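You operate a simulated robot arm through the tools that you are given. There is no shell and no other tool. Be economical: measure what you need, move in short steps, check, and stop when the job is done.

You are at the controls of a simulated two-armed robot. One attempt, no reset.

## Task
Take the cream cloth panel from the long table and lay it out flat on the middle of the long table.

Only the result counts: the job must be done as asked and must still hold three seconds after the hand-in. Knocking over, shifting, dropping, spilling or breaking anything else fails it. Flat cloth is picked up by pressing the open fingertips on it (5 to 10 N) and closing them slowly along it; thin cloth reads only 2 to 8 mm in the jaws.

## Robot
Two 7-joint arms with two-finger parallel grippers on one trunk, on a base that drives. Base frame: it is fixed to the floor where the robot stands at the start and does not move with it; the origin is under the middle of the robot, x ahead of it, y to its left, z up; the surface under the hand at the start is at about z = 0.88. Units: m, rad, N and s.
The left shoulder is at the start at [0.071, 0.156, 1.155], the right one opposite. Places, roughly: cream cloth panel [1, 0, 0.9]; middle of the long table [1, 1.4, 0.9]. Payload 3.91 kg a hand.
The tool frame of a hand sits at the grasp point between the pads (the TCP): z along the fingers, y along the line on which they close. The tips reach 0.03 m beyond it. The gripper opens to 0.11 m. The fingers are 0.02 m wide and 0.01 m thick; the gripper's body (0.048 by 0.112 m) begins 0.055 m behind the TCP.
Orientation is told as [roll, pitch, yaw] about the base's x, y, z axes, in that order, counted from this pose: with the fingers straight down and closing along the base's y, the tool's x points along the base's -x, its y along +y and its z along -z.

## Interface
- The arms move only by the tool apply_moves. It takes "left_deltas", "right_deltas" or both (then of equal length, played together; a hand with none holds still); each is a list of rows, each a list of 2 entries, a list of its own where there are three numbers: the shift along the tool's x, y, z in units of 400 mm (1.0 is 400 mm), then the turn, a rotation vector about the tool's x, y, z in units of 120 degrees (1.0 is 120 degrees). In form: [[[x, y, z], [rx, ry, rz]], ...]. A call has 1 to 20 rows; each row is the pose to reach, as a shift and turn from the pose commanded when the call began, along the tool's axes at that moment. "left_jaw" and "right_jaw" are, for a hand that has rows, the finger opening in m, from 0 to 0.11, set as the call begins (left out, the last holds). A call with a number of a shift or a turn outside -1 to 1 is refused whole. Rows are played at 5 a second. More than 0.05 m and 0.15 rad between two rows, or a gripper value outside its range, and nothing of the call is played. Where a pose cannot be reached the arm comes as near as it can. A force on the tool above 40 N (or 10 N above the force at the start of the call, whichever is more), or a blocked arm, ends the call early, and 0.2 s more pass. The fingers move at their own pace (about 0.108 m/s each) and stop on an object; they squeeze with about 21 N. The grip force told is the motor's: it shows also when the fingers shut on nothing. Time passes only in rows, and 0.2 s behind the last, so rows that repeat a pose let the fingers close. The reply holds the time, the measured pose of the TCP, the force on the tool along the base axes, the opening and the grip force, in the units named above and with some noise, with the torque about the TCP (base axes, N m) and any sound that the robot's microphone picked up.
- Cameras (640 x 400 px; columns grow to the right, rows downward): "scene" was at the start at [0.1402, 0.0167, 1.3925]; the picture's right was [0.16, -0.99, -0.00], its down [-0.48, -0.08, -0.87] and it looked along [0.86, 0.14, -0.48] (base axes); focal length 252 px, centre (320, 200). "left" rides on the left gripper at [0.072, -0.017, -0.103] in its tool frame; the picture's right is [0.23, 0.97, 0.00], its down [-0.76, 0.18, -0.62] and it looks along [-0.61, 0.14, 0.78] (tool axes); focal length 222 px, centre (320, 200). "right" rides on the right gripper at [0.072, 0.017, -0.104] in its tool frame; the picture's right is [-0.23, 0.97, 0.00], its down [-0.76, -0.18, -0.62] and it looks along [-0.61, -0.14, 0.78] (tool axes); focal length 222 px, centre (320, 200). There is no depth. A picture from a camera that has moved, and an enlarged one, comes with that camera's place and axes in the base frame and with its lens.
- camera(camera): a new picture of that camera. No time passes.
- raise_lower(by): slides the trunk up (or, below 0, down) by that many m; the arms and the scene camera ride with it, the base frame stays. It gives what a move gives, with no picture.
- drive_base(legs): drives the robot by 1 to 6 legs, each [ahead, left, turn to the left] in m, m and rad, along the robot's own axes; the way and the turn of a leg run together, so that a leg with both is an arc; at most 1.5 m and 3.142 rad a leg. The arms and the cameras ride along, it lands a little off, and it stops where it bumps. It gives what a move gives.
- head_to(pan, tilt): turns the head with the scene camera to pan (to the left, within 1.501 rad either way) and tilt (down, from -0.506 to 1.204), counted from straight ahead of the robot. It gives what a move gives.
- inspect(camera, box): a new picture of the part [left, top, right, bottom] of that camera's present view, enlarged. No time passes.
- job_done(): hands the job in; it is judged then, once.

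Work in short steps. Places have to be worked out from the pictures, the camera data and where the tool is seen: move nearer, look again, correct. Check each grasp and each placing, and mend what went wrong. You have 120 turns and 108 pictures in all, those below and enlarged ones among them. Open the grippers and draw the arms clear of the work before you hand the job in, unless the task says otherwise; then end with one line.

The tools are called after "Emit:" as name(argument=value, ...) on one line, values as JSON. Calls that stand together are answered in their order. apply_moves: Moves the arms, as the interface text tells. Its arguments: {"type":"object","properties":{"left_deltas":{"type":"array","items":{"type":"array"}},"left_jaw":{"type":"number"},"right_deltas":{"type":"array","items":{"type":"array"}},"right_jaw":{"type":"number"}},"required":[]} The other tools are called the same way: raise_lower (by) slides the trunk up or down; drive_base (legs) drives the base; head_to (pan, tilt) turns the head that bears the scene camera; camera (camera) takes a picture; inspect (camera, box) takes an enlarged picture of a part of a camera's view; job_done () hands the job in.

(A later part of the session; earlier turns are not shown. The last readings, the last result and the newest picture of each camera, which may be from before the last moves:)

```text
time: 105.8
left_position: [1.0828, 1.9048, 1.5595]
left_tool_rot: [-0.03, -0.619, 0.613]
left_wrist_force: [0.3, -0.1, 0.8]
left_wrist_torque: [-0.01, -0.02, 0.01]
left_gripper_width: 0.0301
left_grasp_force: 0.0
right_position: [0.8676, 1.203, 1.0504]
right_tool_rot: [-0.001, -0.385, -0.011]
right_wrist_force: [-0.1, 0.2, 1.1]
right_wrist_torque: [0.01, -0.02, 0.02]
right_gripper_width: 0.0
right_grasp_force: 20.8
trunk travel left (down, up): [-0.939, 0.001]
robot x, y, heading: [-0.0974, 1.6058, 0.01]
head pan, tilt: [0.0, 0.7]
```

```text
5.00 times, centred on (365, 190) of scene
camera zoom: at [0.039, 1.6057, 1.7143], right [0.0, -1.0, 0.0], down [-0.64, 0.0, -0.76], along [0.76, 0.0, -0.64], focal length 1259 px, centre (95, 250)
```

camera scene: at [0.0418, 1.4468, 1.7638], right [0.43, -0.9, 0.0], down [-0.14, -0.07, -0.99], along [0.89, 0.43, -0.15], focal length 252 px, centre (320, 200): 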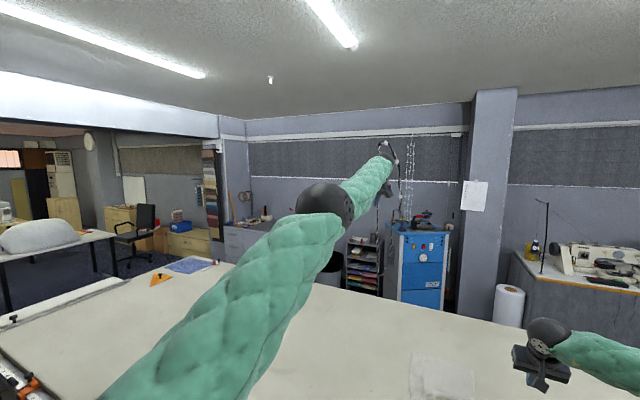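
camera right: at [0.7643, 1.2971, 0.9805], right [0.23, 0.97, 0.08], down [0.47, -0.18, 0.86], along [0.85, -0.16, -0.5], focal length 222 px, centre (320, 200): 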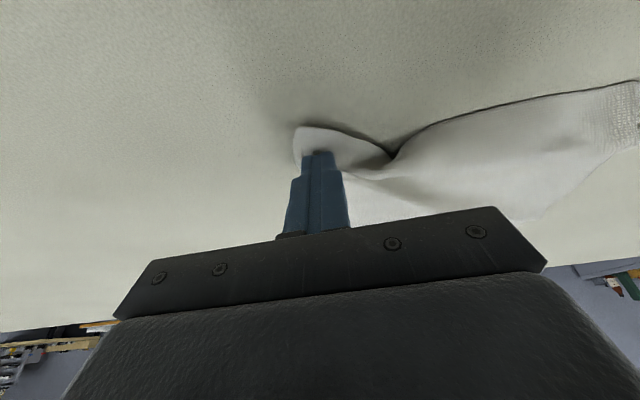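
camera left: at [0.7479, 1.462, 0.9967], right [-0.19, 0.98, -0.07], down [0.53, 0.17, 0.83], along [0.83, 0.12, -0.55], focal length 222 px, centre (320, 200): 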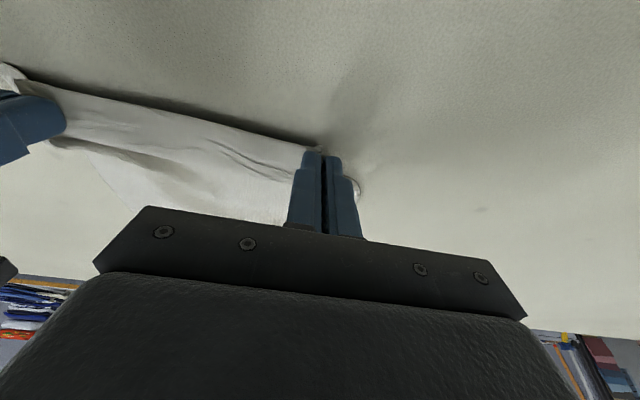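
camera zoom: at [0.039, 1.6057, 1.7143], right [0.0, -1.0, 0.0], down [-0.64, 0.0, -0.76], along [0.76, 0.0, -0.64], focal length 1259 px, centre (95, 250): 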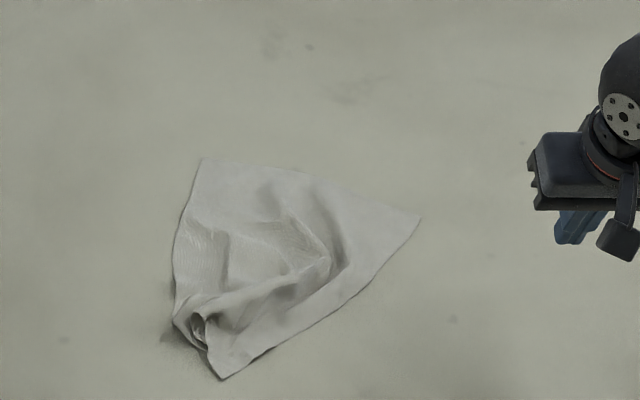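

The cloth is bunched, but its far edge, FR (1.09, 1.26) to FL (1.19, 1.49), is straight and taut. Spreading it at that roughly 22° angle puts its centre near (0.98, 1.44), so only the near corners need moving. First the near-right corner, now at (0.85, 1.49).

Emit:
apply_moves(right_deltas=[[[0, 0.115, 0], [0, 0, 0]], [[0, 0.23, 0], [0, 0, 0]], [[0.01, 0.345, 0], [0, 0, 0]], [[0.02, 0.46, 0.01], [0, 0, 0]], [[0.03, 0.575, 0.02], [0, 0, 0]], [[0.05, 0.675, 0.06], [0, 0, 0]], [[0.08, 0.6875, 0.13], [0, 0, 0]], [[0.11, 0.6875, 0.2], [0, 0, 0]], [[0.146, 0.6875, 0.2645], [0, 0, 0]]])

Emit:
camera(camera="right")

Emit:
inspect(camera="scene", box=[310, 150, 420, 230])

```text
time: 107.8
left_position: [1.0847, 1.908, 1.5568]
left_tool_rot: [-0.033, -0.616, 0.614]
left_wrist_force: [0.3, -0.4, -0.4]
left_wrist_torque: [0.02, -0.01, 0.01]
left_gripper_width: 0.0297
left_grasp_force: 0.0
right_position: [0.8574, 1.4776, 0.9284]
right_tool_rot: [-0.004, -0.385, -0.014]
right_wrist_force: [0.0, -0.9, 0.5]
right_wrist_torque: [-0.01, 0.01, -0.04]
right_gripper_width: 0.0002
right_grasp_force: 20.9
trunk travel left (down, up): [-0.939, 0.001]
robot x, y, heading: [-0.0989, 1.6044, 0.003]
head pan, tilt: [0.0, 0.7]
```

```text
36 pictures are left
camera right: at [0.7508, 1.4967, 0.9972], right [0.23, 0.97, 0.08], down [0.47, -0.18, 0.86], along [0.85, -0.16, -0.5], focal length 222 px, centre (320, 200)
```

right: 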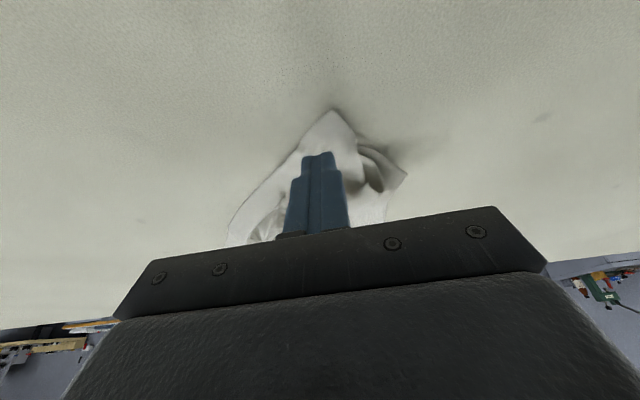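

```text
5.00 times, centred on (365, 190) of scene
camera zoom: at [0.04, 1.6081, 1.7143], right [0.0, -1.0, 0.0], down [-0.65, 0.0, -0.76], along [0.76, 0.0, -0.65], focal length 1259 px, centre (95, 250)
```

zoom: 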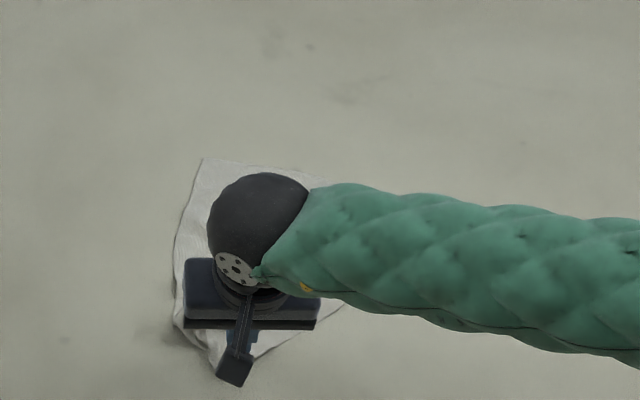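

The fingers are over the corner flap. I'll press down.

Emit:
apply_moves(right_deltas=[[[0.008, 0, 0.02], [0, 0, 0]], [[0.016, 0, 0.0406], [0, 0, 0]], [[0.016, 0, 0.0406], [0, 0, 0]]])

```text
time: 108.6
left_position: [1.0848, 1.9078, 1.5589]
left_tool_rot: [-0.031, -0.619, 0.614]
left_wrist_force: [0.1, 0.3, -0.1]
left_wrist_torque: [-0.01, -0.01, 0.02]
left_gripper_width: 0.0298
left_grasp_force: 0.0
right_position: [0.856, 1.4781, 0.9128]
right_tool_rot: [-0.002, -0.383, -0.016]
right_wrist_force: [1.3, 0.5, 6.9]
right_wrist_torque: [0.03, -0.03, -0.02]
right_gripper_width: 0.0
right_grasp_force: 21.4
trunk travel left (down, up): [-0.939, 0.001]
robot x, y, heading: [-0.0956, 1.6034, 0.005]
head pan, tilt: [0.0, 0.7]
```

At 6.9 N, I'll drag it 6.5 cm towards the robot and 10 cm right, then lift and clear away to the right.

Emit:
apply_moves(right_deltas=[[[0.019, -0.031, -0.0076], [0, 0, 0]], [[0.038, -0.0625, -0.0152], [0, 0, 0]], [[0.057, -0.094, -0.0228], [0, 0, 0]], [[0.0755, -0.125, -0.0304], [0, 0, 0]], [[0.094, -0.156, -0.038], [0, 0, 0]], [[0.113, -0.1875, -0.0455], [0, 0, 0]], [[0.132, -0.219, -0.053], [0, 0, 0]], [[0.151, -0.25, -0.0607], [0, 0, 0]], [[0.151, -0.25, -0.0607], [0, 0, 0]], [[0.12, -0.25, -0.137], [0, 0, 0]], [[0.085, -0.25, -0.225], [0, 0, 0]], [[0.05, -0.25, -0.31], [0, 0, 0]], [[0.04, -0.34, -0.34], [0, 0, 0]], [[0.04, -0.45, -0.34], [0, 0, 0]], [[0.04, -0.56, -0.34], [0, 0, 0]], [[0.04, -0.67, -0.34], [0, 0, 0]]])

Emit:
inspect(camera="scene", box=[310, 150, 420, 230])

```text
time: 112.0
left_position: [1.0831, 1.9052, 1.5593]
left_tool_rot: [-0.031, -0.622, 0.611]
left_wrist_force: [-0.3, -0.1, 0.1]
left_wrist_torque: [-0.01, -0.04, -0.01]
left_gripper_width: 0.03
left_grasp_force: 0.1
right_position: [0.785, 1.2093, 1.0351]
right_tool_rot: [-0.002, -0.384, -0.016]
right_wrist_force: [0.0, -0.2, 0.2]
right_wrist_torque: [0.0, -0.04, 0.01]
right_gripper_width: 0.0003
right_grasp_force: 20.9
trunk travel left (down, up): [-0.939, 0.001]
robot x, y, heading: [-0.0995, 1.6074, 0.006]
head pan, tilt: [0.0, 0.7]
```

```text
5.00 times, centred on (365, 190) of scene
camera zoom: at [0.0387, 1.6054, 1.7143], right [0.0, -1.0, 0.0], down [-0.64, 0.0, -0.76], along [0.76, 0.0, -0.64], focal length 1259 px, centre (95, 250)
```

zoom: 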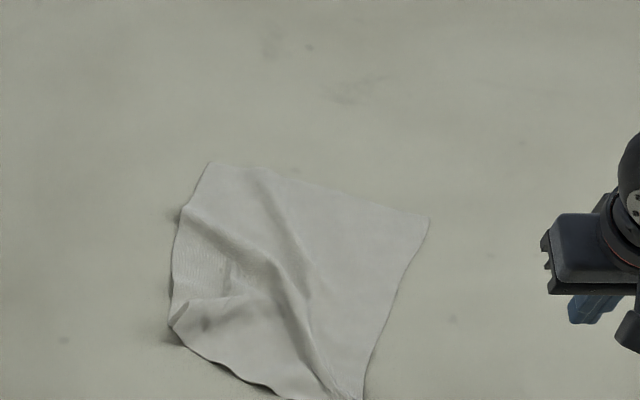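

Much better. I'll zoom in on the remaining folds at the near-left.

Emit:
inspect(camera="scene", box=[335, 175, 395, 235])

```text
6.67 times, centred on (365, 205) of scene
camera zoom: at [0.0387, 1.6054, 1.7143], right [0.0, -1.0, 0.0], down [-0.64, 0.0, -0.76], along [0.76, 0.0, -0.64], focal length 1678 px, centre (20, 167)
```

zoom: 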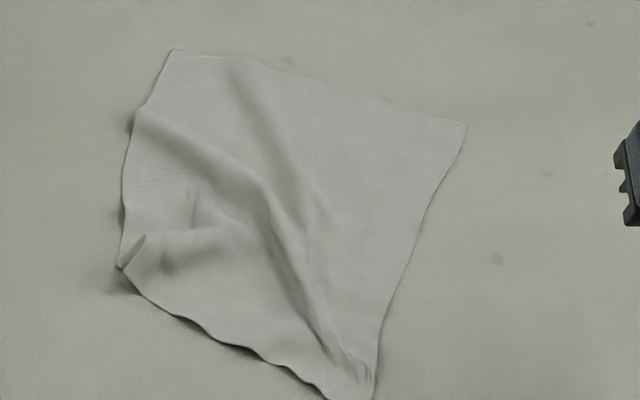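

Now the near-left corner at about (0.916, 1.533): I'll move the fingertips above a point just inside it.

Emit:
apply_moves(right_deltas=[[[-0.037, 0.098, 0.015], [0, 0, 0]], [[-0.075, 0.196, 0.03], [0, 0, 0]], [[-0.112, 0.293, 0.045], [0, 0, 0]], [[-0.15, 0.391, 0.06], [0, 0, 0]], [[-0.187, 0.489, 0.075], [0, 0, 0]], [[-0.224, 0.587, 0.09], [0, 0, 0]], [[-0.262, 0.685, 0.105], [0, 0, 0]], [[-0.299, 0.7825, 0.1205], [0, 0, 0]], [[-0.26, 0.7825, 0.21], [0, 0, 0]], [[-0.225, 0.7825, 0.3], [0, 0, 0]], [[-0.206, 0.7825, 0.345], [0, 0, 0]]])

Emit:
camera(camera="right")

```text
time: 114.4
left_position: [1.0848, 1.9076, 1.5563]
left_tool_rot: [-0.031, -0.617, 0.614]
left_wrist_force: [0.0, 0.3, 0.0]
left_wrist_torque: [-0.05, 0.03, 0.03]
left_gripper_width: 0.0298
left_grasp_force: 0.1
right_position: [0.9201, 1.5227, 0.9333]
right_tool_rot: [-0.003, -0.384, -0.015]
right_wrist_force: [0.1, -0.2, -0.4]
right_wrist_torque: [0.01, 0.0, 0.01]
right_gripper_width: 0.0003
right_grasp_force: 20.7
trunk travel left (down, up): [-0.939, 0.001]
robot x, y, heading: [-0.0987, 1.6059, 0.0]
head pan, tilt: [0.0, 0.7]
```

```text
32 pictures are left
camera right: at [0.8134, 1.5416, 1.0025], right [0.23, 0.97, 0.08], down [0.47, -0.18, 0.86], along [0.85, -0.16, -0.5], focal length 222 px, centre (320, 200)
```

right: 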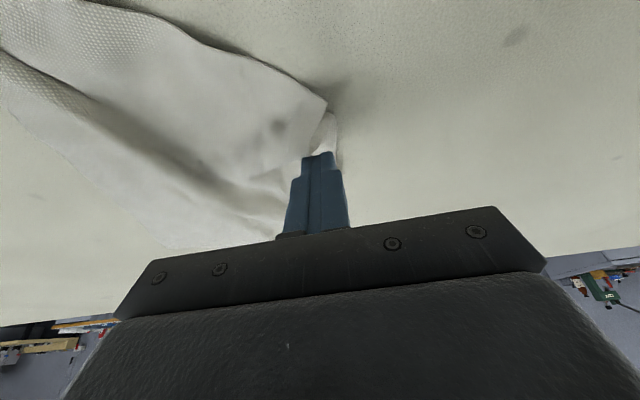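

The fingertips are just inside the corner. I'll shift slightly nearer to it and press.

Emit:
apply_moves(right_deltas=[[[0.03, -0.015, -0.01], [0, 0, 0]], [[0.04, -0.015, 0.015], [0, 0, 0]], [[0.05, -0.015, 0.0377], [0, 0, 0]], [[0.05, -0.015, 0.0377], [0, 0, 0]]])

```text
time: 115.4
left_position: [1.0852, 1.9061, 1.5587]
left_tool_rot: [-0.029, -0.622, 0.613]
left_wrist_force: [-0.3, 0.2, 0.5]
left_wrist_torque: [0.02, -0.02, 0.01]
left_gripper_width: 0.03
left_grasp_force: 0.1
right_position: [0.9067, 1.5155, 0.9139]
right_tool_rot: [-0.004, -0.384, -0.014]
right_wrist_force: [0.1, 0.9, -0.4]
right_wrist_torque: [0.03, -0.01, -0.02]
right_gripper_width: 0.0003
right_grasp_force: 21.2
trunk travel left (down, up): [-0.939, 0.001]
robot x, y, heading: [-0.1015, 1.6032, 0.003]
head pan, tilt: [0.0, 0.7]
```

Emit:
apply_moves(right_deltas=[[[0.0023, 0, 0.0058], [0, 0, 0]], [[0.0023, 0, 0.0058], [0, 0, 0]]])

```text
time: 116.0
left_position: [1.0832, 1.9068, 1.5602]
left_tool_rot: [-0.031, -0.618, 0.612]
left_wrist_force: [-0.1, -1.0, 0.5]
left_wrist_torque: [-0.02, 0.01, 0.02]
left_gripper_width: 0.0298
left_grasp_force: 0.1
right_position: [0.9061, 1.5142, 0.9124]
right_tool_rot: [-0.003, -0.388, -0.013]
right_wrist_force: [1.2, -2.6, 9.7]
right_wrist_torque: [-0.02, -0.05, 0.03]
right_gripper_width: 0.0
right_grasp_force: 21.3
trunk travel left (down, up): [-0.939, 0.001]
robot x, y, heading: [-0.0945, 1.6061, 0.007]
head pan, tilt: [0.0, 0.7]
```

At 9.7 N, I'll drag the corner 5 cm towards the robot and 8.5 cm left, then lift and clear to the right.

Emit:
apply_moves(right_deltas=[[[0.0166, 0.03, -0.0067], [0, 0, 0]], [[0.033, 0.061, -0.0133], [0, 0, 0]], [[0.05, 0.091, -0.02], [0, 0, 0]], [[0.066, 0.121, -0.0267], [0, 0, 0]], [[0.083, 0.152, -0.0333], [0, 0, 0]], [[0.099, 0.182, -0.04], [0, 0, 0]], [[0.116, 0.2125, -0.0467], [0, 0, 0]], [[0.116, 0.2125, -0.0467], [0, 0, 0]], [[0.085, 0.2125, -0.123], [0, 0, 0]], [[0.05, 0.2125, -0.21], [0, 0, 0]], [[0.015, 0.2125, -0.297], [0, 0, 0]], [[0.005, 0.12, -0.32], [0, 0, 0]], [[0.005, 0.01, -0.32], [0, 0, 0]], [[0.005, -0.1, -0.32], [0, 0, 0]], [[0.005, -0.21, -0.32], [0, 0, 0]], [[0.005, -0.32, -0.32], [0, 0, 0]], [[0.005, -0.43, -0.32], [0, 0, 0]], [[0.005, -0.54, -0.32], [0, 0, 0]], [[0.005, -0.65, -0.32], [0, 0, 0]], [[0.005, -0.76, -0.32], [0, 0, 0]]])

Emit:
inspect(camera="scene", box=[310, 155, 420, 235])

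```text
time: 120.2
left_position: [1.0846, 1.9068, 1.5582]
left_tool_rot: [-0.028, -0.619, 0.613]
left_wrist_force: [-0.6, -0.3, 0.3]
left_wrist_torque: [-0.03, 0.02, -0.02]
left_gripper_width: 0.0299
left_grasp_force: 0.0
right_position: [0.8495, 1.2132, 1.0296]
right_tool_rot: [-0.002, -0.385, -0.014]
right_wrist_force: [-0.5, 0.0, 1.8]
right_wrist_torque: [0.01, 0.02, -0.03]
right_gripper_width: 0.0
right_grasp_force: 21.3
trunk travel left (down, up): [-0.939, 0.001]
robot x, y, heading: [-0.0953, 1.6077, 0.003]
head pan, tilt: [0.0, 0.7]
```

```text
5.00 times, centred on (365, 195) of scene
camera zoom: at [0.0388, 1.606, 1.7143], right [0.0, -1.0, 0.0], down [-0.64, 0.0, -0.76], along [0.76, 0.0, -0.64], focal length 1259 px, centre (95, 225)
```

zoom: 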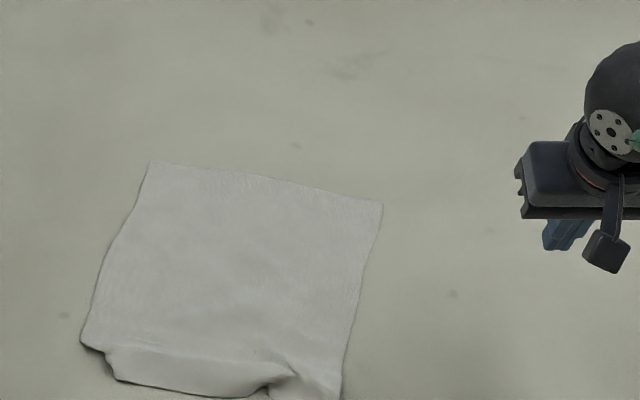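

Nearly flat. The centre is about (0.96, 1.465). I'll zoom in on the near edge for leftover folds.

Emit:
inspect(camera="scene", box=[320, 190, 390, 240])

```text
8.00 times, centred on (355, 215) of scene
camera zoom: at [0.0388, 1.606, 1.7143], right [0.0, -1.0, 0.0], down [-0.64, 0.0, -0.76], along [0.76, 0.0, -0.64], focal length 2014 px, centre (40, 80)
```

zoom: 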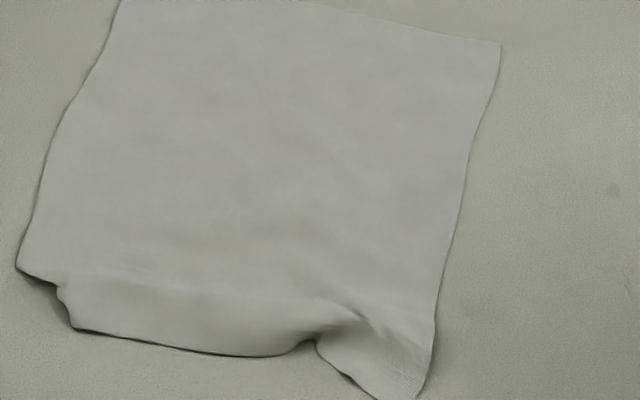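

The near-left corner seems folded under by about 5 cm. I'll move the right hand close to get a better look with its camera.

Emit:
apply_moves(right_deltas=[[[0.012, 0.103, -0.012], [0, 0, 0]], [[0.024, 0.206, -0.023], [0, 0, 0]], [[0.036, 0.31, -0.035], [0, 0, 0]], [[0.048, 0.413, -0.046], [0, 0, 0]], [[0.06, 0.516, -0.058], [0, 0, 0]], [[0.073, 0.619, -0.07], [0, 0, 0]], [[0.085, 0.722, -0.081], [0, 0, 0]], [[0.097, 0.825, -0.093], [0, 0, 0]]])

Emit:
camera(camera="right")

```text
time: 122.0
left_position: [1.0841, 1.9089, 1.558]
left_tool_rot: [-0.031, -0.617, 0.613]
left_wrist_force: [0.1, 0.2, -0.2]
left_wrist_torque: [-0.02, 0.0, -0.04]
left_gripper_width: 0.0298
left_grasp_force: 0.0
right_position: [0.8092, 1.5445, 1.0452]
right_tool_rot: [-0.004, -0.384, -0.016]
right_wrist_force: [-1.1, 0.8, 0.2]
right_wrist_torque: [0.04, -0.02, -0.04]
right_gripper_width: 0.0
right_grasp_force: 21.3
trunk travel left (down, up): [-0.939, 0.001]
robot x, y, heading: [-0.0993, 1.6019, 0.001]
head pan, tilt: [0.0, 0.7]
```

```text
29 pictures are left
camera right: at [0.7021, 1.563, 1.1143], right [0.23, 0.97, 0.08], down [0.47, -0.18, 0.86], along [0.85, -0.16, -0.5], focal length 222 px, centre (320, 200)
```

right: 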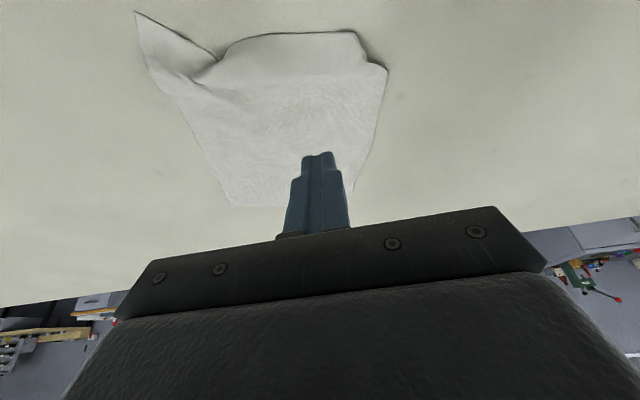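

Emit:
inspect(camera="right", box=[120, 0, 420, 200])

```text
2.00 times, centred on (270, 100) of right
camera zoom: at [0.7021, 1.563, 1.1143], right [0.23, 0.97, 0.08], down [0.47, -0.18, 0.86], along [0.85, -0.16, -0.5], focal length 444 px, centre (420, 400)
```

zoom: 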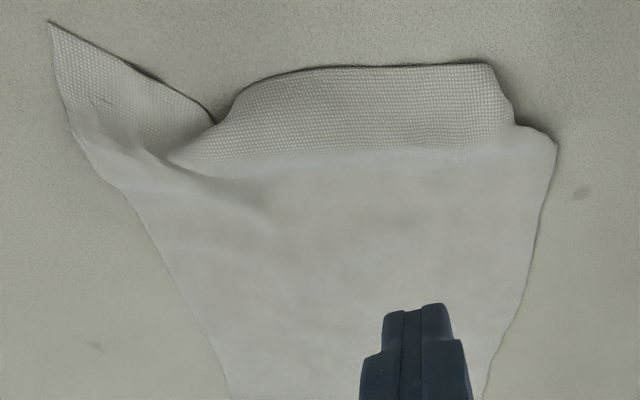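

Now it is clear. The edge lengths show the corner at (0.81, 1.59) isn't folded under, just pulled in about 4.5 cm, with the slack in the small pleat. I'll lower onto that corner.

Emit:
apply_moves(right_deltas=[[[0.02, 0.05, 0.07], [0, 0, 0]], [[0.055, 0.096, 0.16], [0, 0, 0]], [[0.08, 0.096, 0.24], [0, 0, 0]], [[0.102, 0.096, 0.304], [0, 0, 0]], [[0.1045, 0.096, 0.313], [0, 0, 0]], [[0.1045, 0.096, 0.313], [0, 0, 0]]])

Emit:
camera(camera="right")

```text
time: 123.4
left_position: [1.0848, 1.9067, 1.5604]
left_tool_rot: [-0.031, -0.619, 0.612]
left_wrist_force: [0.3, 0.0, -0.2]
left_wrist_torque: [0.0, 0.01, 0.04]
left_gripper_width: 0.0301
left_grasp_force: 0.0
right_position: [0.8146, 1.5814, 0.9156]
right_tool_rot: [-0.005, -0.384, -0.014]
right_wrist_force: [0.3, 1.4, 0.8]
right_wrist_torque: [-0.03, 0.02, -0.02]
right_gripper_width: 0.0002
right_grasp_force: 21.5
trunk travel left (down, up): [-0.939, 0.001]
robot x, y, heading: [-0.0964, 1.6036, -0.003]
head pan, tilt: [0.0, 0.7]
```

```text
27 pictures are left
camera right: at [0.7095, 1.6004, 0.9837], right [0.23, 0.97, 0.08], down [0.47, -0.18, 0.86], along [0.85, -0.16, -0.5], focal length 222 px, centre (320, 200)
```

right: 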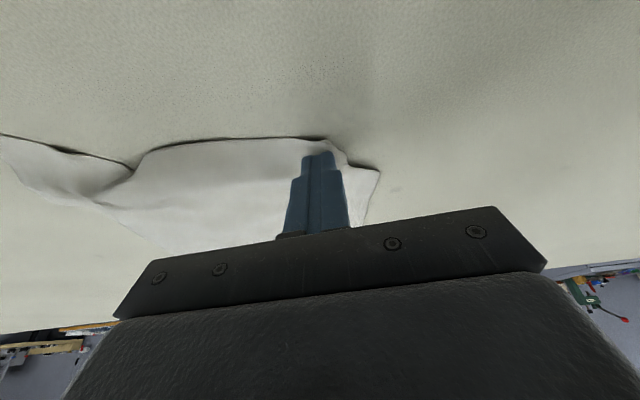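

Emit:
apply_moves(right_deltas=[[[0.0035, 0, 0.0088], [0, 0, 0]], [[0.0035, 0, 0.0088], [0, 0, 0]]])

```text
time: 124.0
left_position: [1.0836, 1.9076, 1.5582]
left_tool_rot: [-0.032, -0.621, 0.614]
left_wrist_force: [0.1, 0.2, -0.6]
left_wrist_torque: [0.0, -0.01, -0.02]
left_gripper_width: 0.03
left_grasp_force: 0.0
right_position: [0.8154, 1.5812, 0.9128]
right_tool_rot: [-0.003, -0.385, -0.014]
right_wrist_force: [-1.0, 0.2, 7.2]
right_wrist_torque: [0.03, -0.01, -0.02]
right_gripper_width: 0.0
right_grasp_force: 21.5
trunk travel left (down, up): [-0.939, 0.001]
robot x, y, heading: [-0.0948, 1.6067, -0.0]
head pan, tilt: [0.0, 0.7]
```

At 7 N on the corner, I'll drag it 5 cm left and slightly back, then lift and clear away.

Emit:
apply_moves(right_deltas=[[[0.0046, 0.03, -0.002], [0, 0, 0]], [[0.0093, 0.06, -0.004], [0, 0, 0]], [[0.014, 0.09, -0.0056], [0, 0, 0]], [[0.0186, 0.12, -0.0075], [0, 0, 0]], [[0.0186, 0.12, -0.0075], [0, 0, 0]], [[-0.015, 0.12, -0.09], [0, 0, 0]], [[-0.05, 0.12, -0.18], [0, 0, 0]], [[-0.085, 0.12, -0.265], [0, 0, 0]], [[-0.095, 0.03, -0.29], [0, 0, 0]], [[-0.095, -0.08, -0.29], [0, 0, 0]], [[-0.095, -0.19, -0.29], [0, 0, 0]], [[-0.095, -0.3, -0.29], [0, 0, 0]], [[-0.095, -0.41, -0.29], [0, 0, 0]], [[-0.095, -0.52, -0.29], [0, 0, 0]], [[-0.095, -0.63, -0.29], [0, 0, 0]], [[-0.095, -0.74, -0.29], [0, 0, 0]], [[-0.095, -0.85, -0.29], [0, 0, 0]]])

Emit:
inspect(camera="scene", box=[310, 165, 420, 245])

```text
time: 127.6
left_position: [1.0839, 1.9061, 1.5591]
left_tool_rot: [-0.029, -0.619, 0.612]
left_wrist_force: [-0.7, -0.5, 0.0]
left_wrist_torque: [-0.06, 0.02, -0.01]
left_gripper_width: 0.03
left_grasp_force: 0.0
right_position: [0.8015, 1.2401, 1.0359]
right_tool_rot: [-0.001, -0.384, -0.013]
right_wrist_force: [0.4, -0.2, 0.4]
right_wrist_torque: [-0.01, -0.04, 0.0]
right_gripper_width: 0.0
right_grasp_force: 20.7
trunk travel left (down, up): [-0.939, 0.001]
robot x, y, heading: [-0.0979, 1.6036, 0.008]
head pan, tilt: [0.0, 0.7]
```

```text
5.00 times, centred on (365, 205) of scene
camera zoom: at [0.0386, 1.6059, 1.7143], right [0.0, -1.0, 0.0], down [-0.64, 0.0, -0.76], along [0.76, 0.0, -0.64], focal length 1259 px, centre (95, 175)
```

zoom: 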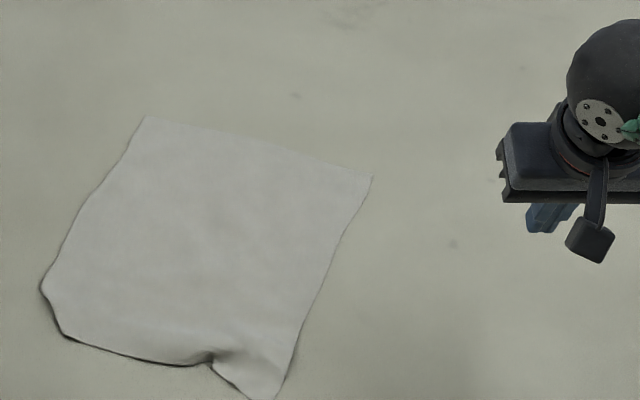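

Flatter still; only a small pleat remains at the near-right. I'll press the near-right corner and draw it right along the near edge to open the pleat.

Emit:
apply_moves(right_deltas=[[[0.025, 0.0925, -0.01], [0, 0, 0]], [[0.05, 0.185, -0.02], [0, 0, 0]], [[0.075, 0.2775, -0.03], [0, 0, 0]], [[0.1, 0.37, -0.04], [0, 0, 0]], [[0.125, 0.4625, -0.05], [0, 0, 0]], [[0.15, 0.555, -0.06], [0, 0, 0]], [[0.185, 0.555, 0.03], [0, 0, 0]], [[0.22, 0.555, 0.12], [0, 0, 0]], [[0.255, 0.555, 0.2], [0, 0, 0]], [[0.2635, 0.555, 0.2225], [0, 0, 0]], [[0.2635, 0.555, 0.2225], [0, 0, 0]]])

Emit:
camera(camera="right")

```text
time: 130.0
left_position: [1.0843, 1.906, 1.5591]
left_tool_rot: [-0.032, -0.621, 0.611]
left_wrist_force: [-0.7, 0.2, 0.2]
left_wrist_torque: [0.02, 0.0, -0.03]
left_gripper_width: 0.0297
left_grasp_force: 0.1
right_position: [0.7424, 1.4642, 0.9133]
right_tool_rot: [-0.003, -0.383, -0.015]
right_wrist_force: [-0.2, -0.1, 0.5]
right_wrist_torque: [0.02, 0.05, -0.01]
right_gripper_width: 0.0
right_grasp_force: 21.4
trunk travel left (down, up): [-0.939, 0.001]
robot x, y, heading: [-0.0975, 1.6065, 0.005]
head pan, tilt: [0.0, 0.7]
```

```text
25 pictures are left
camera right: at [0.636, 1.4839, 0.9813], right [0.23, 0.97, 0.08], down [0.47, -0.18, 0.86], along [0.85, -0.16, -0.5], focal length 222 px, centre (320, 200)
```

right: 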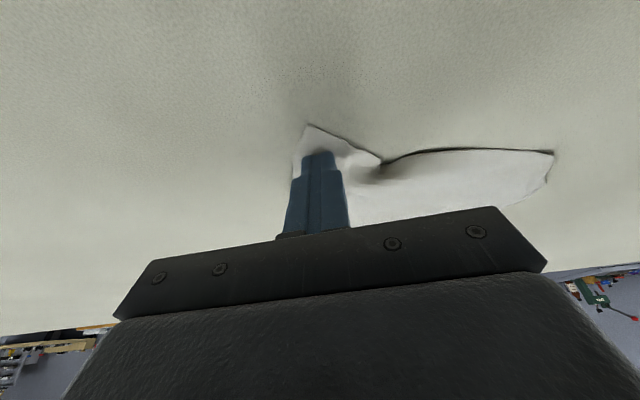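

Positioned on the corner. I'll press 2 mm further, drag 4.5 cm along the edge, lift and clear.

Emit:
apply_moves(right_deltas=[[[0.0019, 0, 0.0046], [0, 0, 0]], [[0.0019, 0, 0.0046], [0, 0, 0]], [[0.0106, -0.026, 0.001], [0, 0, 0]], [[0.0193, -0.0525, -0.0024], [0, 0, 0]], [[0.028, -0.079, -0.006], [0, 0, 0]], [[0.0367, -0.105, -0.0094], [0, 0, 0]], [[0.0367, -0.105, -0.0094], [0, 0, 0]], [[0.002, -0.105, -0.09], [0, 0, 0]], [[-0.033, -0.105, -0.18], [0, 0, 0]], [[-0.068, -0.105, -0.265], [0, 0, 0]], [[-0.078, -0.19, -0.29], [0, 0, 0]], [[-0.078, -0.3, -0.29], [0, 0, 0]], [[-0.078, -0.41, -0.29], [0, 0, 0]], [[-0.078, -0.52, -0.29], [0, 0, 0]], [[-0.078, -0.63, -0.29], [0, 0, 0]]])

Emit:
inspect(camera="scene", box=[310, 165, 420, 245])

```text
time: 133.2
left_position: [1.0837, 1.9053, 1.56]
left_tool_rot: [-0.031, -0.625, 0.614]
left_wrist_force: [-0.1, 0.0, 0.8]
left_wrist_torque: [-0.04, 0.0, 0.04]
left_gripper_width: 0.0298
left_grasp_force: 0.1
right_position: [0.7229, 1.2155, 1.0339]
right_tool_rot: [-0.003, -0.384, -0.011]
right_wrist_force: [0.2, -0.8, 0.2]
right_wrist_torque: [0.02, 0.01, 0.01]
right_gripper_width: 0.0
right_grasp_force: 21.3
trunk travel left (down, up): [-0.939, 0.001]
robot x, y, heading: [-0.0972, 1.6055, 0.003]
head pan, tilt: [0.0, 0.7]
```

```text
5.00 times, centred on (365, 205) of scene
camera zoom: at [0.038, 1.6056, 1.7144], right [0.0, -1.0, 0.0], down [-0.64, 0.0, -0.77], along [0.77, 0.0, -0.64], focal length 1259 px, centre (95, 175)
```

zoom: 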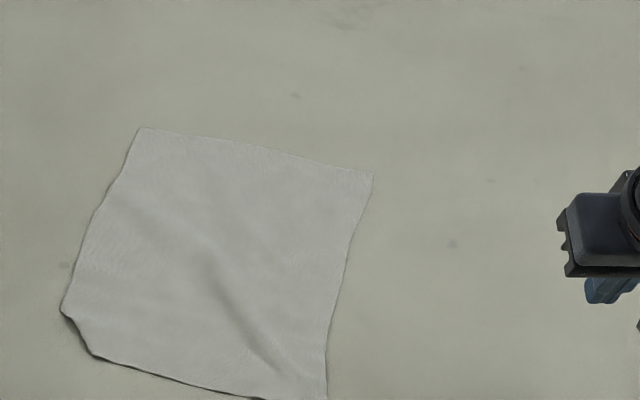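

The pleat has opened. The near-left corner (0.78, 1.61) should sit about 4.5 cm further left, so I'll go there next.

Emit:
apply_moves(right_deltas=[[[-0.017, 0.106, 0.007], [0, 0, 0]], [[-0.034, 0.212, 0.014], [0, 0, 0]], [[-0.052, 0.318, 0.021], [0, 0, 0]], [[-0.069, 0.424, 0.028], [0, 0, 0]], [[-0.086, 0.53, 0.035], [0, 0, 0]], [[-0.103, 0.636, 0.042], [0, 0, 0]], [[-0.12, 0.742, 0.049], [0, 0, 0]], [[-0.138, 0.848, 0.056], [0, 0, 0]], [[-0.155, 0.954, 0.0626], [0, 0, 0]], [[-0.115, 0.954, 0.15], [0, 0, 0]], [[-0.08, 0.954, 0.24], [0, 0, 0]], [[-0.05, 0.954, 0.32], [0, 0, 0]], [[-0.0435, 0.954, 0.341], [0, 0, 0]], [[-0.0435, 0.954, 0.341], [0, 0, 0]]])

Emit:
camera(camera="right")

```text
time: 136.2
left_position: [1.0843, 1.9067, 1.5592]
left_tool_rot: [-0.032, -0.619, 0.613]
left_wrist_force: [-0.3, -0.3, -0.3]
left_wrist_torque: [0.01, 0.01, -0.04]
left_gripper_width: 0.03
left_grasp_force: 0.0
right_position: [0.7956, 1.5942, 0.9128]
right_tool_rot: [-0.003, -0.384, -0.014]
right_wrist_force: [-1.4, -0.9, 7.4]
right_wrist_torque: [0.04, 0.03, 0.05]
right_gripper_width: 0.0
right_grasp_force: 20.9
trunk travel left (down, up): [-0.939, 0.001]
robot x, y, heading: [-0.0963, 1.6091, 0.004]
head pan, tilt: [0.0, 0.7]
```

```text
23 pictures are left
camera right: at [0.6897, 1.6133, 0.9809], right [0.23, 0.97, 0.08], down [0.47, -0.18, 0.86], along [0.85, -0.16, -0.5], focal length 222 px, centre (320, 200)
```

right: 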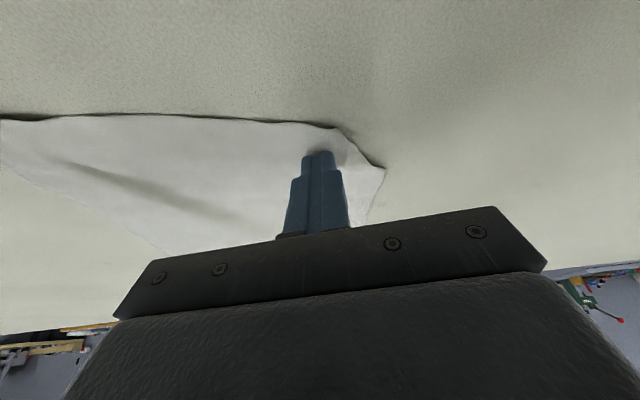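

Already pressing at 7.4 N right on the corner. I'll drag it 5 cm left, lift and clear.

Emit:
apply_moves(right_deltas=[[[-0.006, 0.031, 0.0023], [0, 0, 0]], [[-0.0115, 0.0625, 0.0046], [0, 0, 0]], [[-0.017, 0.094, 0.007], [0, 0, 0]], [[-0.023, 0.125, 0.0093], [0, 0, 0]], [[-0.023, 0.125, 0.0093], [0, 0, 0]], [[-0.058, 0.125, -0.075], [0, 0, 0]], [[-0.093, 0.125, -0.165], [0, 0, 0]], [[-0.128, 0.125, -0.25], [0, 0, 0]], [[-0.14, 0.03, -0.28], [0, 0, 0]], [[-0.14, -0.08, -0.28], [0, 0, 0]], [[-0.14, -0.19, -0.28], [0, 0, 0]], [[-0.14, -0.3, -0.28], [0, 0, 0]], [[-0.14, -0.41, -0.28], [0, 0, 0]], [[-0.14, -0.52, -0.28], [0, 0, 0]], [[-0.14, -0.63, -0.28], [0, 0, 0]], [[-0.14, -0.74, -0.28], [0, 0, 0]], [[-0.14, -0.85, -0.28], [0, 0, 0]]])

Emit:
inspect(camera="scene", box=[310, 165, 420, 245])

```text
time: 139.8
left_position: [1.0846, 1.9058, 1.5598]
left_tool_rot: [-0.029, -0.621, 0.613]
left_wrist_force: [0.2, -0.9, -0.2]
left_wrist_torque: [0.0, 0.02, 0.01]
left_gripper_width: 0.03
left_grasp_force: 0.1
right_position: [0.8017, 1.2545, 1.037]
right_tool_rot: [-0.001, -0.385, -0.014]
right_wrist_force: [-0.5, 0.4, 0.0]
right_wrist_torque: [-0.01, 0.01, 0.04]
right_gripper_width: 0.0001
right_grasp_force: 20.6
trunk travel left (down, up): [-0.939, 0.001]
robot x, y, heading: [-0.0936, 1.6071, 0.004]
head pan, tilt: [0.0, 0.7]
```

```text
5.00 times, centred on (365, 205) of scene
camera zoom: at [0.0385, 1.6058, 1.7144], right [0.0, -1.0, 0.0], down [-0.64, 0.0, -0.76], along [0.76, 0.0, -0.64], focal length 1259 px, centre (95, 175)
```

zoom: 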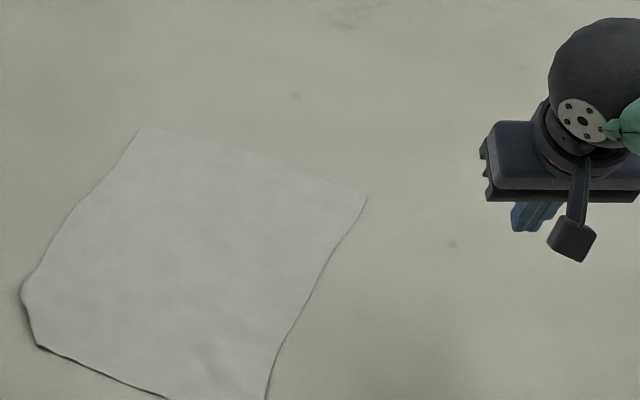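

Now it is flat, but its centre is about (0.90, 1.49), some 14 cm off the middle. I'll shift it by pressing near the far edge with wide-open fingertips and pulling forward-right. First I raise and extend the right hand.

Emit:
apply_moves(right_deltas=[[[-0.068, 0.0404, -0.036], [0, -0.0167, 0]], [[-0.136, 0.081, -0.073], [0, -0.0333, 0]], [[-0.204, 0.121, -0.109], [0, -0.05, 0]], [[-0.272, 0.162, -0.145], [0, -0.0667, 0]], [[-0.34, 0.202, -0.182], [0, -0.0833, 0]], [[-0.408, 0.243, -0.218], [0, -0.1, 0]], [[-0.476, 0.283, -0.254], [0, -0.1167, 0]], [[-0.544, 0.324, -0.291], [0, -0.1333, 0]], [[-0.612, 0.364, -0.327], [0, -0.15, 0]]], right_jaw=0.11)

```text
time: 141.8
left_position: [1.0848, 1.9081, 1.5568]
left_tool_rot: [-0.03, -0.616, 0.613]
left_wrist_force: [-0.7, -0.7, 0.0]
left_wrist_torque: [-0.03, 0.01, 0.03]
left_gripper_width: 0.0302
left_grasp_force: 0.1
right_position: [0.9805, 1.4007, 1.2486]
right_tool_rot: [-0.006, -0.698, -0.012]
right_wrist_force: [0.4, -1.1, 0.1]
right_wrist_torque: [0.01, 0.01, 0.0]
right_gripper_width: 0.1102
right_grasp_force: 0.1
trunk travel left (down, up): [-0.939, 0.001]
robot x, y, heading: [-0.099, 1.6073, 0.007]
head pan, tilt: [0.0, 0.7]
```

I'll lower the trunk 0.22 m so the arm can reach forward at table level.

Emit:
raise_lower(by=-0.22)

Emit:
camera(camera="scene")

```text
time: 144.1
left_position: [1.083, 1.906, 1.3385]
left_tool_rot: [-0.031, -0.62, 0.613]
left_wrist_force: [0.4, 0.5, 0.5]
left_wrist_torque: [0.02, 0.01, -0.01]
left_gripper_width: 0.0298
left_grasp_force: 0.0
right_position: [0.9795, 1.3987, 1.03]
right_tool_rot: [-0.004, -0.698, -0.013]
right_wrist_force: [0.6, -0.3, -0.2]
right_wrist_torque: [-0.02, 0.02, 0.0]
right_gripper_width: 0.1101
right_grasp_force: 0.2
trunk travel left (down, up): [-0.719, 0.221]
robot x, y, heading: [-0.098, 1.6056, 0.008]
head pan, tilt: [0.0, 0.7]
```

```text
21 pictures are left
camera scene: at [0.0391, 1.6075, 1.4944], right [0.0, -1.0, 0.0], down [-0.64, 0.0, -0.76], along [0.76, 0.0, -0.64], focal length 252 px, centre (320, 200)
```

scene: 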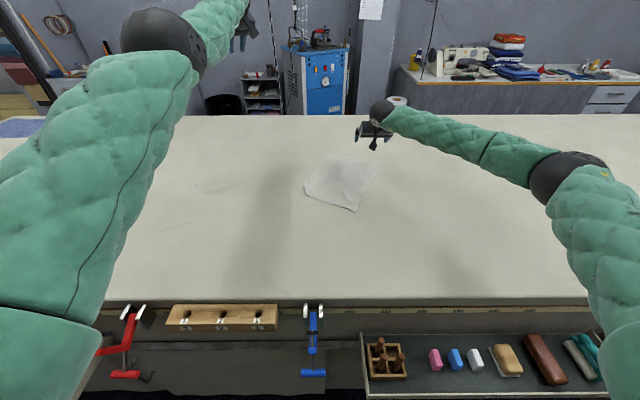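

The cloth centre is about (0.91, 1.51). I'll lower the open fingertips onto its far-right part.

Emit:
apply_moves(right_deltas=[[[0.05, 0.03, 0.055], [0, 0, 0]], [[0.1, 0.078, 0.11], [0, 0, 0]], [[0.15, 0.078, 0.17], [0, 0, 0]], [[0.186, 0.078, 0.21], [0, 0, 0]], [[0.186, 0.078, 0.21], [0, 0, 0]]])

Emit:
inspect(camera="scene", box=[280, 130, 400, 225])

```text
time: 145.3
left_position: [1.0846, 1.9069, 1.3376]
left_tool_rot: [-0.03, -0.621, 0.611]
left_wrist_force: [0.0, -0.4, 0.2]
left_wrist_torque: [0.05, -0.01, 0.02]
left_gripper_width: 0.0302
left_grasp_force: 0.0
right_position: [0.9769, 1.4299, 0.918]
right_tool_rot: [-0.003, -0.698, -0.011]
right_wrist_force: [0.4, -0.1, 0.3]
right_wrist_torque: [-0.01, 0.0, 0.01]
right_gripper_width: 0.1102
right_grasp_force: 0.0
trunk travel left (down, up): [-0.719, 0.221]
robot x, y, heading: [-0.0973, 1.6017, 0.006]
head pan, tilt: [0.0, 0.7]
```

```text
4.21 times, centred on (340, 178) of scene
camera zoom: at [0.0388, 1.6076, 1.4943], right [0.0, -1.0, 0.0], down [-0.64, 0.0, -0.76], along [0.76, 0.0, -0.64], focal length 1060 px, centre (236, 295)
```

zoom: 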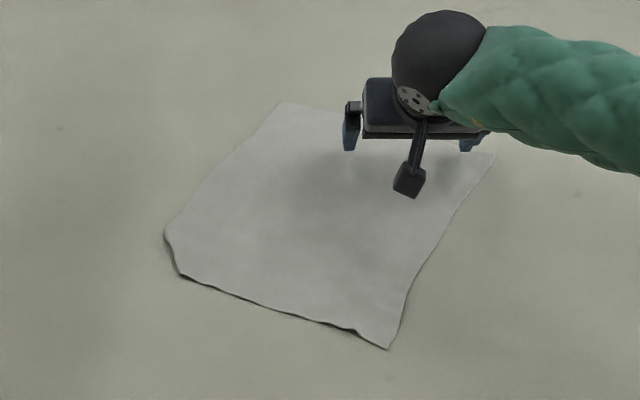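

Well placed. I'll press.

Emit:
apply_moves(right_deltas=[[[0.007, 0, 0.008], [0, 0, 0]], [[0.0133, 0, 0.0158], [0, 0, 0]], [[0.0133, 0, 0.0158], [0, 0, 0]]])

```text
time: 146.1
left_position: [1.0841, 1.9054, 1.3389]
left_tool_rot: [-0.03, -0.62, 0.614]
left_wrist_force: [-0.2, 0.6, 0.6]
left_wrist_torque: [-0.01, 0.01, 0.0]
left_gripper_width: 0.03
left_grasp_force: 0.1
right_position: [0.9774, 1.4303, 0.9113]
right_tool_rot: [-0.005, -0.699, -0.014]
right_wrist_force: [0.6, -0.5, 6.2]
right_wrist_torque: [0.32, -0.13, -0.07]
right_gripper_width: 0.11
right_grasp_force: 0.0
trunk travel left (down, up): [-0.719, 0.221]
robot x, y, heading: [-0.0967, 1.6076, 0.007]
head pan, tilt: [0.0, 0.7]
```

6 N, but mostly on the left finger. I'll roll the hand slightly to even it out, then pull the cloth 9 cm forward and 11 cm right.

Emit:
apply_moves(right_deltas=[[[0.0008, 0, 0.001], [-0.0055, 0, 0.0046]], [[-0.0168, -0.0275, 0.0155], [-0.0055, 0, 0.0046]], [[-0.034, -0.055, 0.03], [-0.0055, 0, 0.0046]], [[-0.051, -0.0825, 0.0444], [-0.0055, 0, 0.0046]], [[-0.068, -0.11, 0.0589], [-0.0055, 0, 0.0046]], [[-0.0854, -0.1375, 0.0734], [-0.0055, 0, 0.0046]], [[-0.1026, -0.165, 0.0878], [-0.0055, 0, 0.0046]], [[-0.12, -0.1925, 0.1023], [-0.0055, 0, 0.0046]], [[-0.137, -0.22, 0.1168], [-0.0055, 0, 0.0046]], [[-0.154, -0.2475, 0.1312], [-0.0055, 0, 0.0046]], [[-0.1716, -0.275, 0.1457], [-0.0055, 0, 0.0046]]])

Emit:
inspect(camera="scene", box=[280, 130, 400, 225])

```text
time: 148.5
left_position: [1.0816, 1.9082, 1.3399]
left_tool_rot: [-0.032, -0.621, 0.615]
left_wrist_force: [-0.1, 0.0, 1.2]
left_wrist_torque: [-0.04, 0.01, 0.01]
left_gripper_width: 0.0298
left_grasp_force: 0.0
right_position: [1.0651, 1.3193, 0.9113]
right_tool_rot: [0.016, -0.7, -0.026]
right_wrist_force: [-4.9, 5.8, 16.4]
right_wrist_torque: [-0.81, -0.12, -0.16]
right_gripper_width: 0.1071
right_grasp_force: 0.0
trunk travel left (down, up): [-0.719, 0.221]
robot x, y, heading: [-0.0962, 1.6029, 0.005]
head pan, tilt: [0.0, 0.7]
```

```text
4.21 times, centred on (340, 178) of scene
camera zoom: at [0.0366, 1.6088, 1.4946], right [0.0, -1.0, 0.0], down [-0.64, 0.0, -0.77], along [0.77, 0.0, -0.64], focal length 1060 px, centre (236, 295)
```

zoom: 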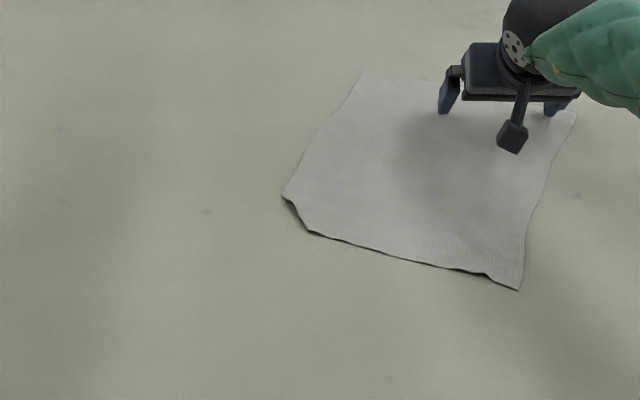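

The whole cloth moved flat, and its centre is now about (0.97, 1.39). I'll lift the right hand straight up, then move away to the right.

Emit:
apply_moves(right_deltas=[[[-0.032, 0, -0.038], [0, 0, 0]], [[-0.096, 0, -0.115], [0, 0, 0]], [[-0.16, 0, -0.19], [0, 0, 0]], [[-0.224, 0, -0.268], [0, 0, 0]], [[-0.28, -0.05, -0.34], [0, 0, 0]], [[-0.28, -0.15, -0.36], [0, 0, 0]], [[-0.28, -0.26, -0.36], [0, 0, 0]], [[-0.28, -0.37, -0.36], [0, 0, 0]], [[-0.28, -0.48, -0.36], [0, 0, 0]], [[-0.28, -0.58, -0.36], [0, 0, 0]]])

Emit:
inspect(camera="scene", box=[300, 130, 420, 215])

```text
time: 150.7
left_position: [1.0848, 1.9063, 1.3375]
left_tool_rot: [-0.029, -0.621, 0.613]
left_wrist_force: [-0.2, -1.0, 0.2]
left_wrist_torque: [-0.02, -0.02, -0.01]
left_gripper_width: 0.03
left_grasp_force: 0.1
right_position: [1.0567, 1.0867, 1.0889]
right_tool_rot: [0.017, -0.699, -0.024]
right_wrist_force: [0.9, 0.5, 0.2]
right_wrist_torque: [-0.04, -0.02, 0.0]
right_gripper_width: 0.1101
right_grasp_force: 0.0
trunk travel left (down, up): [-0.719, 0.221]
robot x, y, heading: [-0.0974, 1.6051, 0.004]
head pan, tilt: [0.0, 0.7]
```

```text
4.71 times, centred on (360, 172) of scene
camera zoom: at [0.0392, 1.6068, 1.4943], right [0.0, -1.0, 0.0], down [-0.64, 0.0, -0.76], along [0.76, 0.0, -0.64], focal length 1185 px, centre (132, 329)
```

zoom: 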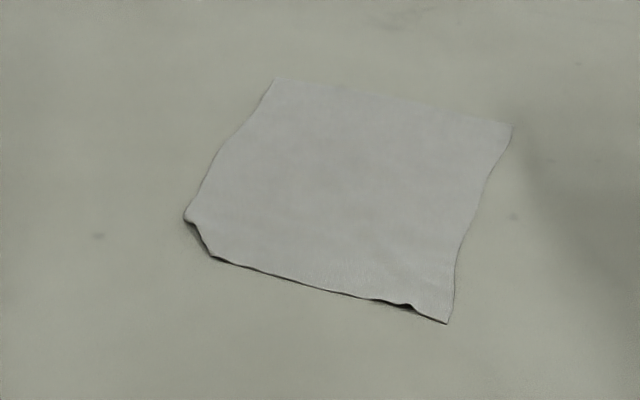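

It's nearly flat, but the near-left corner still has a kink with a dark edge. I'll raise the trunk and take a close look with the wrist camera.

Emit:
raise_lower(by=0.2)

Emit:
apply_moves(right_deltas=[[[0.068, 0.076, -0.0025], [0, 0.012, 0]], [[0.136, 0.151, -0.005], [0, 0.024, 0]], [[0.2035, 0.227, -0.0075], [0, 0.036, 0]], [[0.271, 0.3025, -0.01], [0, 0.048, 0]], [[0.339, 0.378, -0.0125], [0, 0.06, 0]], [[0.407, 0.454, -0.015], [0, 0.072, 0]], [[0.475, 0.529, -0.0175], [0, 0.083, 0]], [[0.543, 0.605, -0.02], [0, 0.095, 0]], [[0.61, 0.681, -0.0225], [0, 0.107, 0]], [[0.678, 0.756, -0.025], [0, 0.119, 0]], [[0.746, 0.832, -0.0275], [0, 0.131, 0]], [[0.814, 0.9075, -0.03], [0, 0.143, 0]]], right_jaw=0.0)

Emit:
camera(camera="right")

```text
time: 152.9
left_position: [1.0859, 1.9064, 1.5367]
left_tool_rot: [-0.03, -0.62, 0.613]
left_wrist_force: [0.2, -0.9, 0.0]
left_wrist_torque: [-0.01, 0.0, -0.01]
left_gripper_width: 0.0301
left_grasp_force: 0.0
right_position: [1.0583, 1.0876, 1.2884]
right_tool_rot: [0.016, -0.697, -0.024]
right_wrist_force: [0.3, 0.0, -0.3]
right_wrist_torque: [0.01, 0.0, -0.01]
right_gripper_width: 0.11
right_grasp_force: 0.1
trunk travel left (down, up): [-0.919, 0.021]
robot x, y, heading: [-0.0955, 1.6033, 0.002]
head pan, tilt: [0.0, 0.7]
```

```text
time: 155.5
left_position: [1.0855, 1.9066, 1.5369]
left_tool_rot: [-0.033, -0.617, 0.612]
left_wrist_force: [-0.1, 0.5, -0.3]
left_wrist_torque: [0.0, -0.02, 0.0]
left_gripper_width: 0.0299
left_grasp_force: 0.1
right_position: [0.8062, 1.4538, 1.0919]
right_tool_rot: [0.012, -0.397, -0.021]
right_wrist_force: [-0.2, 0.4, 0.2]
right_wrist_torque: [-0.01, -0.03, 0.0]
right_gripper_width: 0.0
right_grasp_force: 21.1
trunk travel left (down, up): [-0.919, 0.021]
robot x, y, heading: [-0.0981, 1.6056, 0.002]
head pan, tilt: [0.0, 0.7]
```

```text
17 pictures are left
camera right: at [0.7, 1.473, 1.1586], right [0.23, 0.97, 0.1], down [0.46, -0.2, 0.87], along [0.86, -0.15, -0.49], focal length 222 px, centre (320, 200)
```

right: 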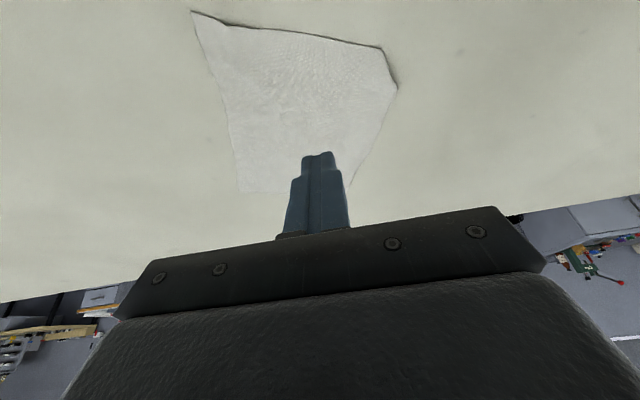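

Emit:
inspect(camera="right", box=[320, 20, 440, 120])

```text
4.00 times, centred on (380, 70) of right
camera zoom: at [0.7, 1.473, 1.1586], right [0.23, 0.97, 0.1], down [0.46, -0.2, 0.87], along [0.86, -0.15, -0.49], focal length 888 px, centre (80, 720)
```

zoom: 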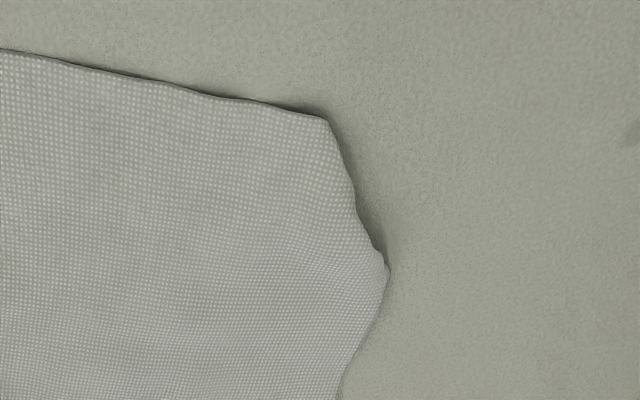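

Emit:
inspect(camera="right", box=[365, 40, 405, 95])

```text
7.27 times, centred on (385, 68) of right
camera zoom: at [0.7, 1.473, 1.1586], right [0.23, 0.97, 0.1], down [0.46, -0.2, 0.87], along [0.86, -0.15, -0.49], focal length 1615 px, centre (-153, 1164)
```

zoom: 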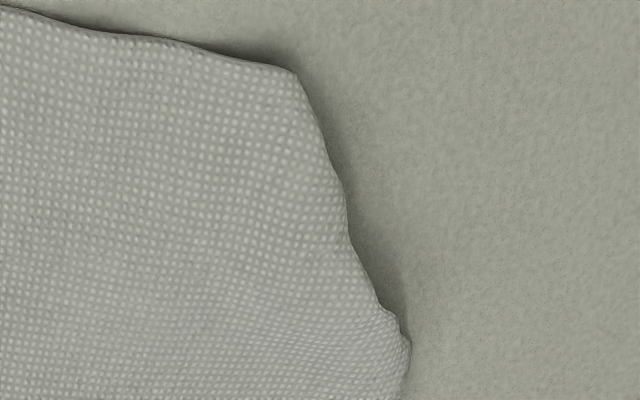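

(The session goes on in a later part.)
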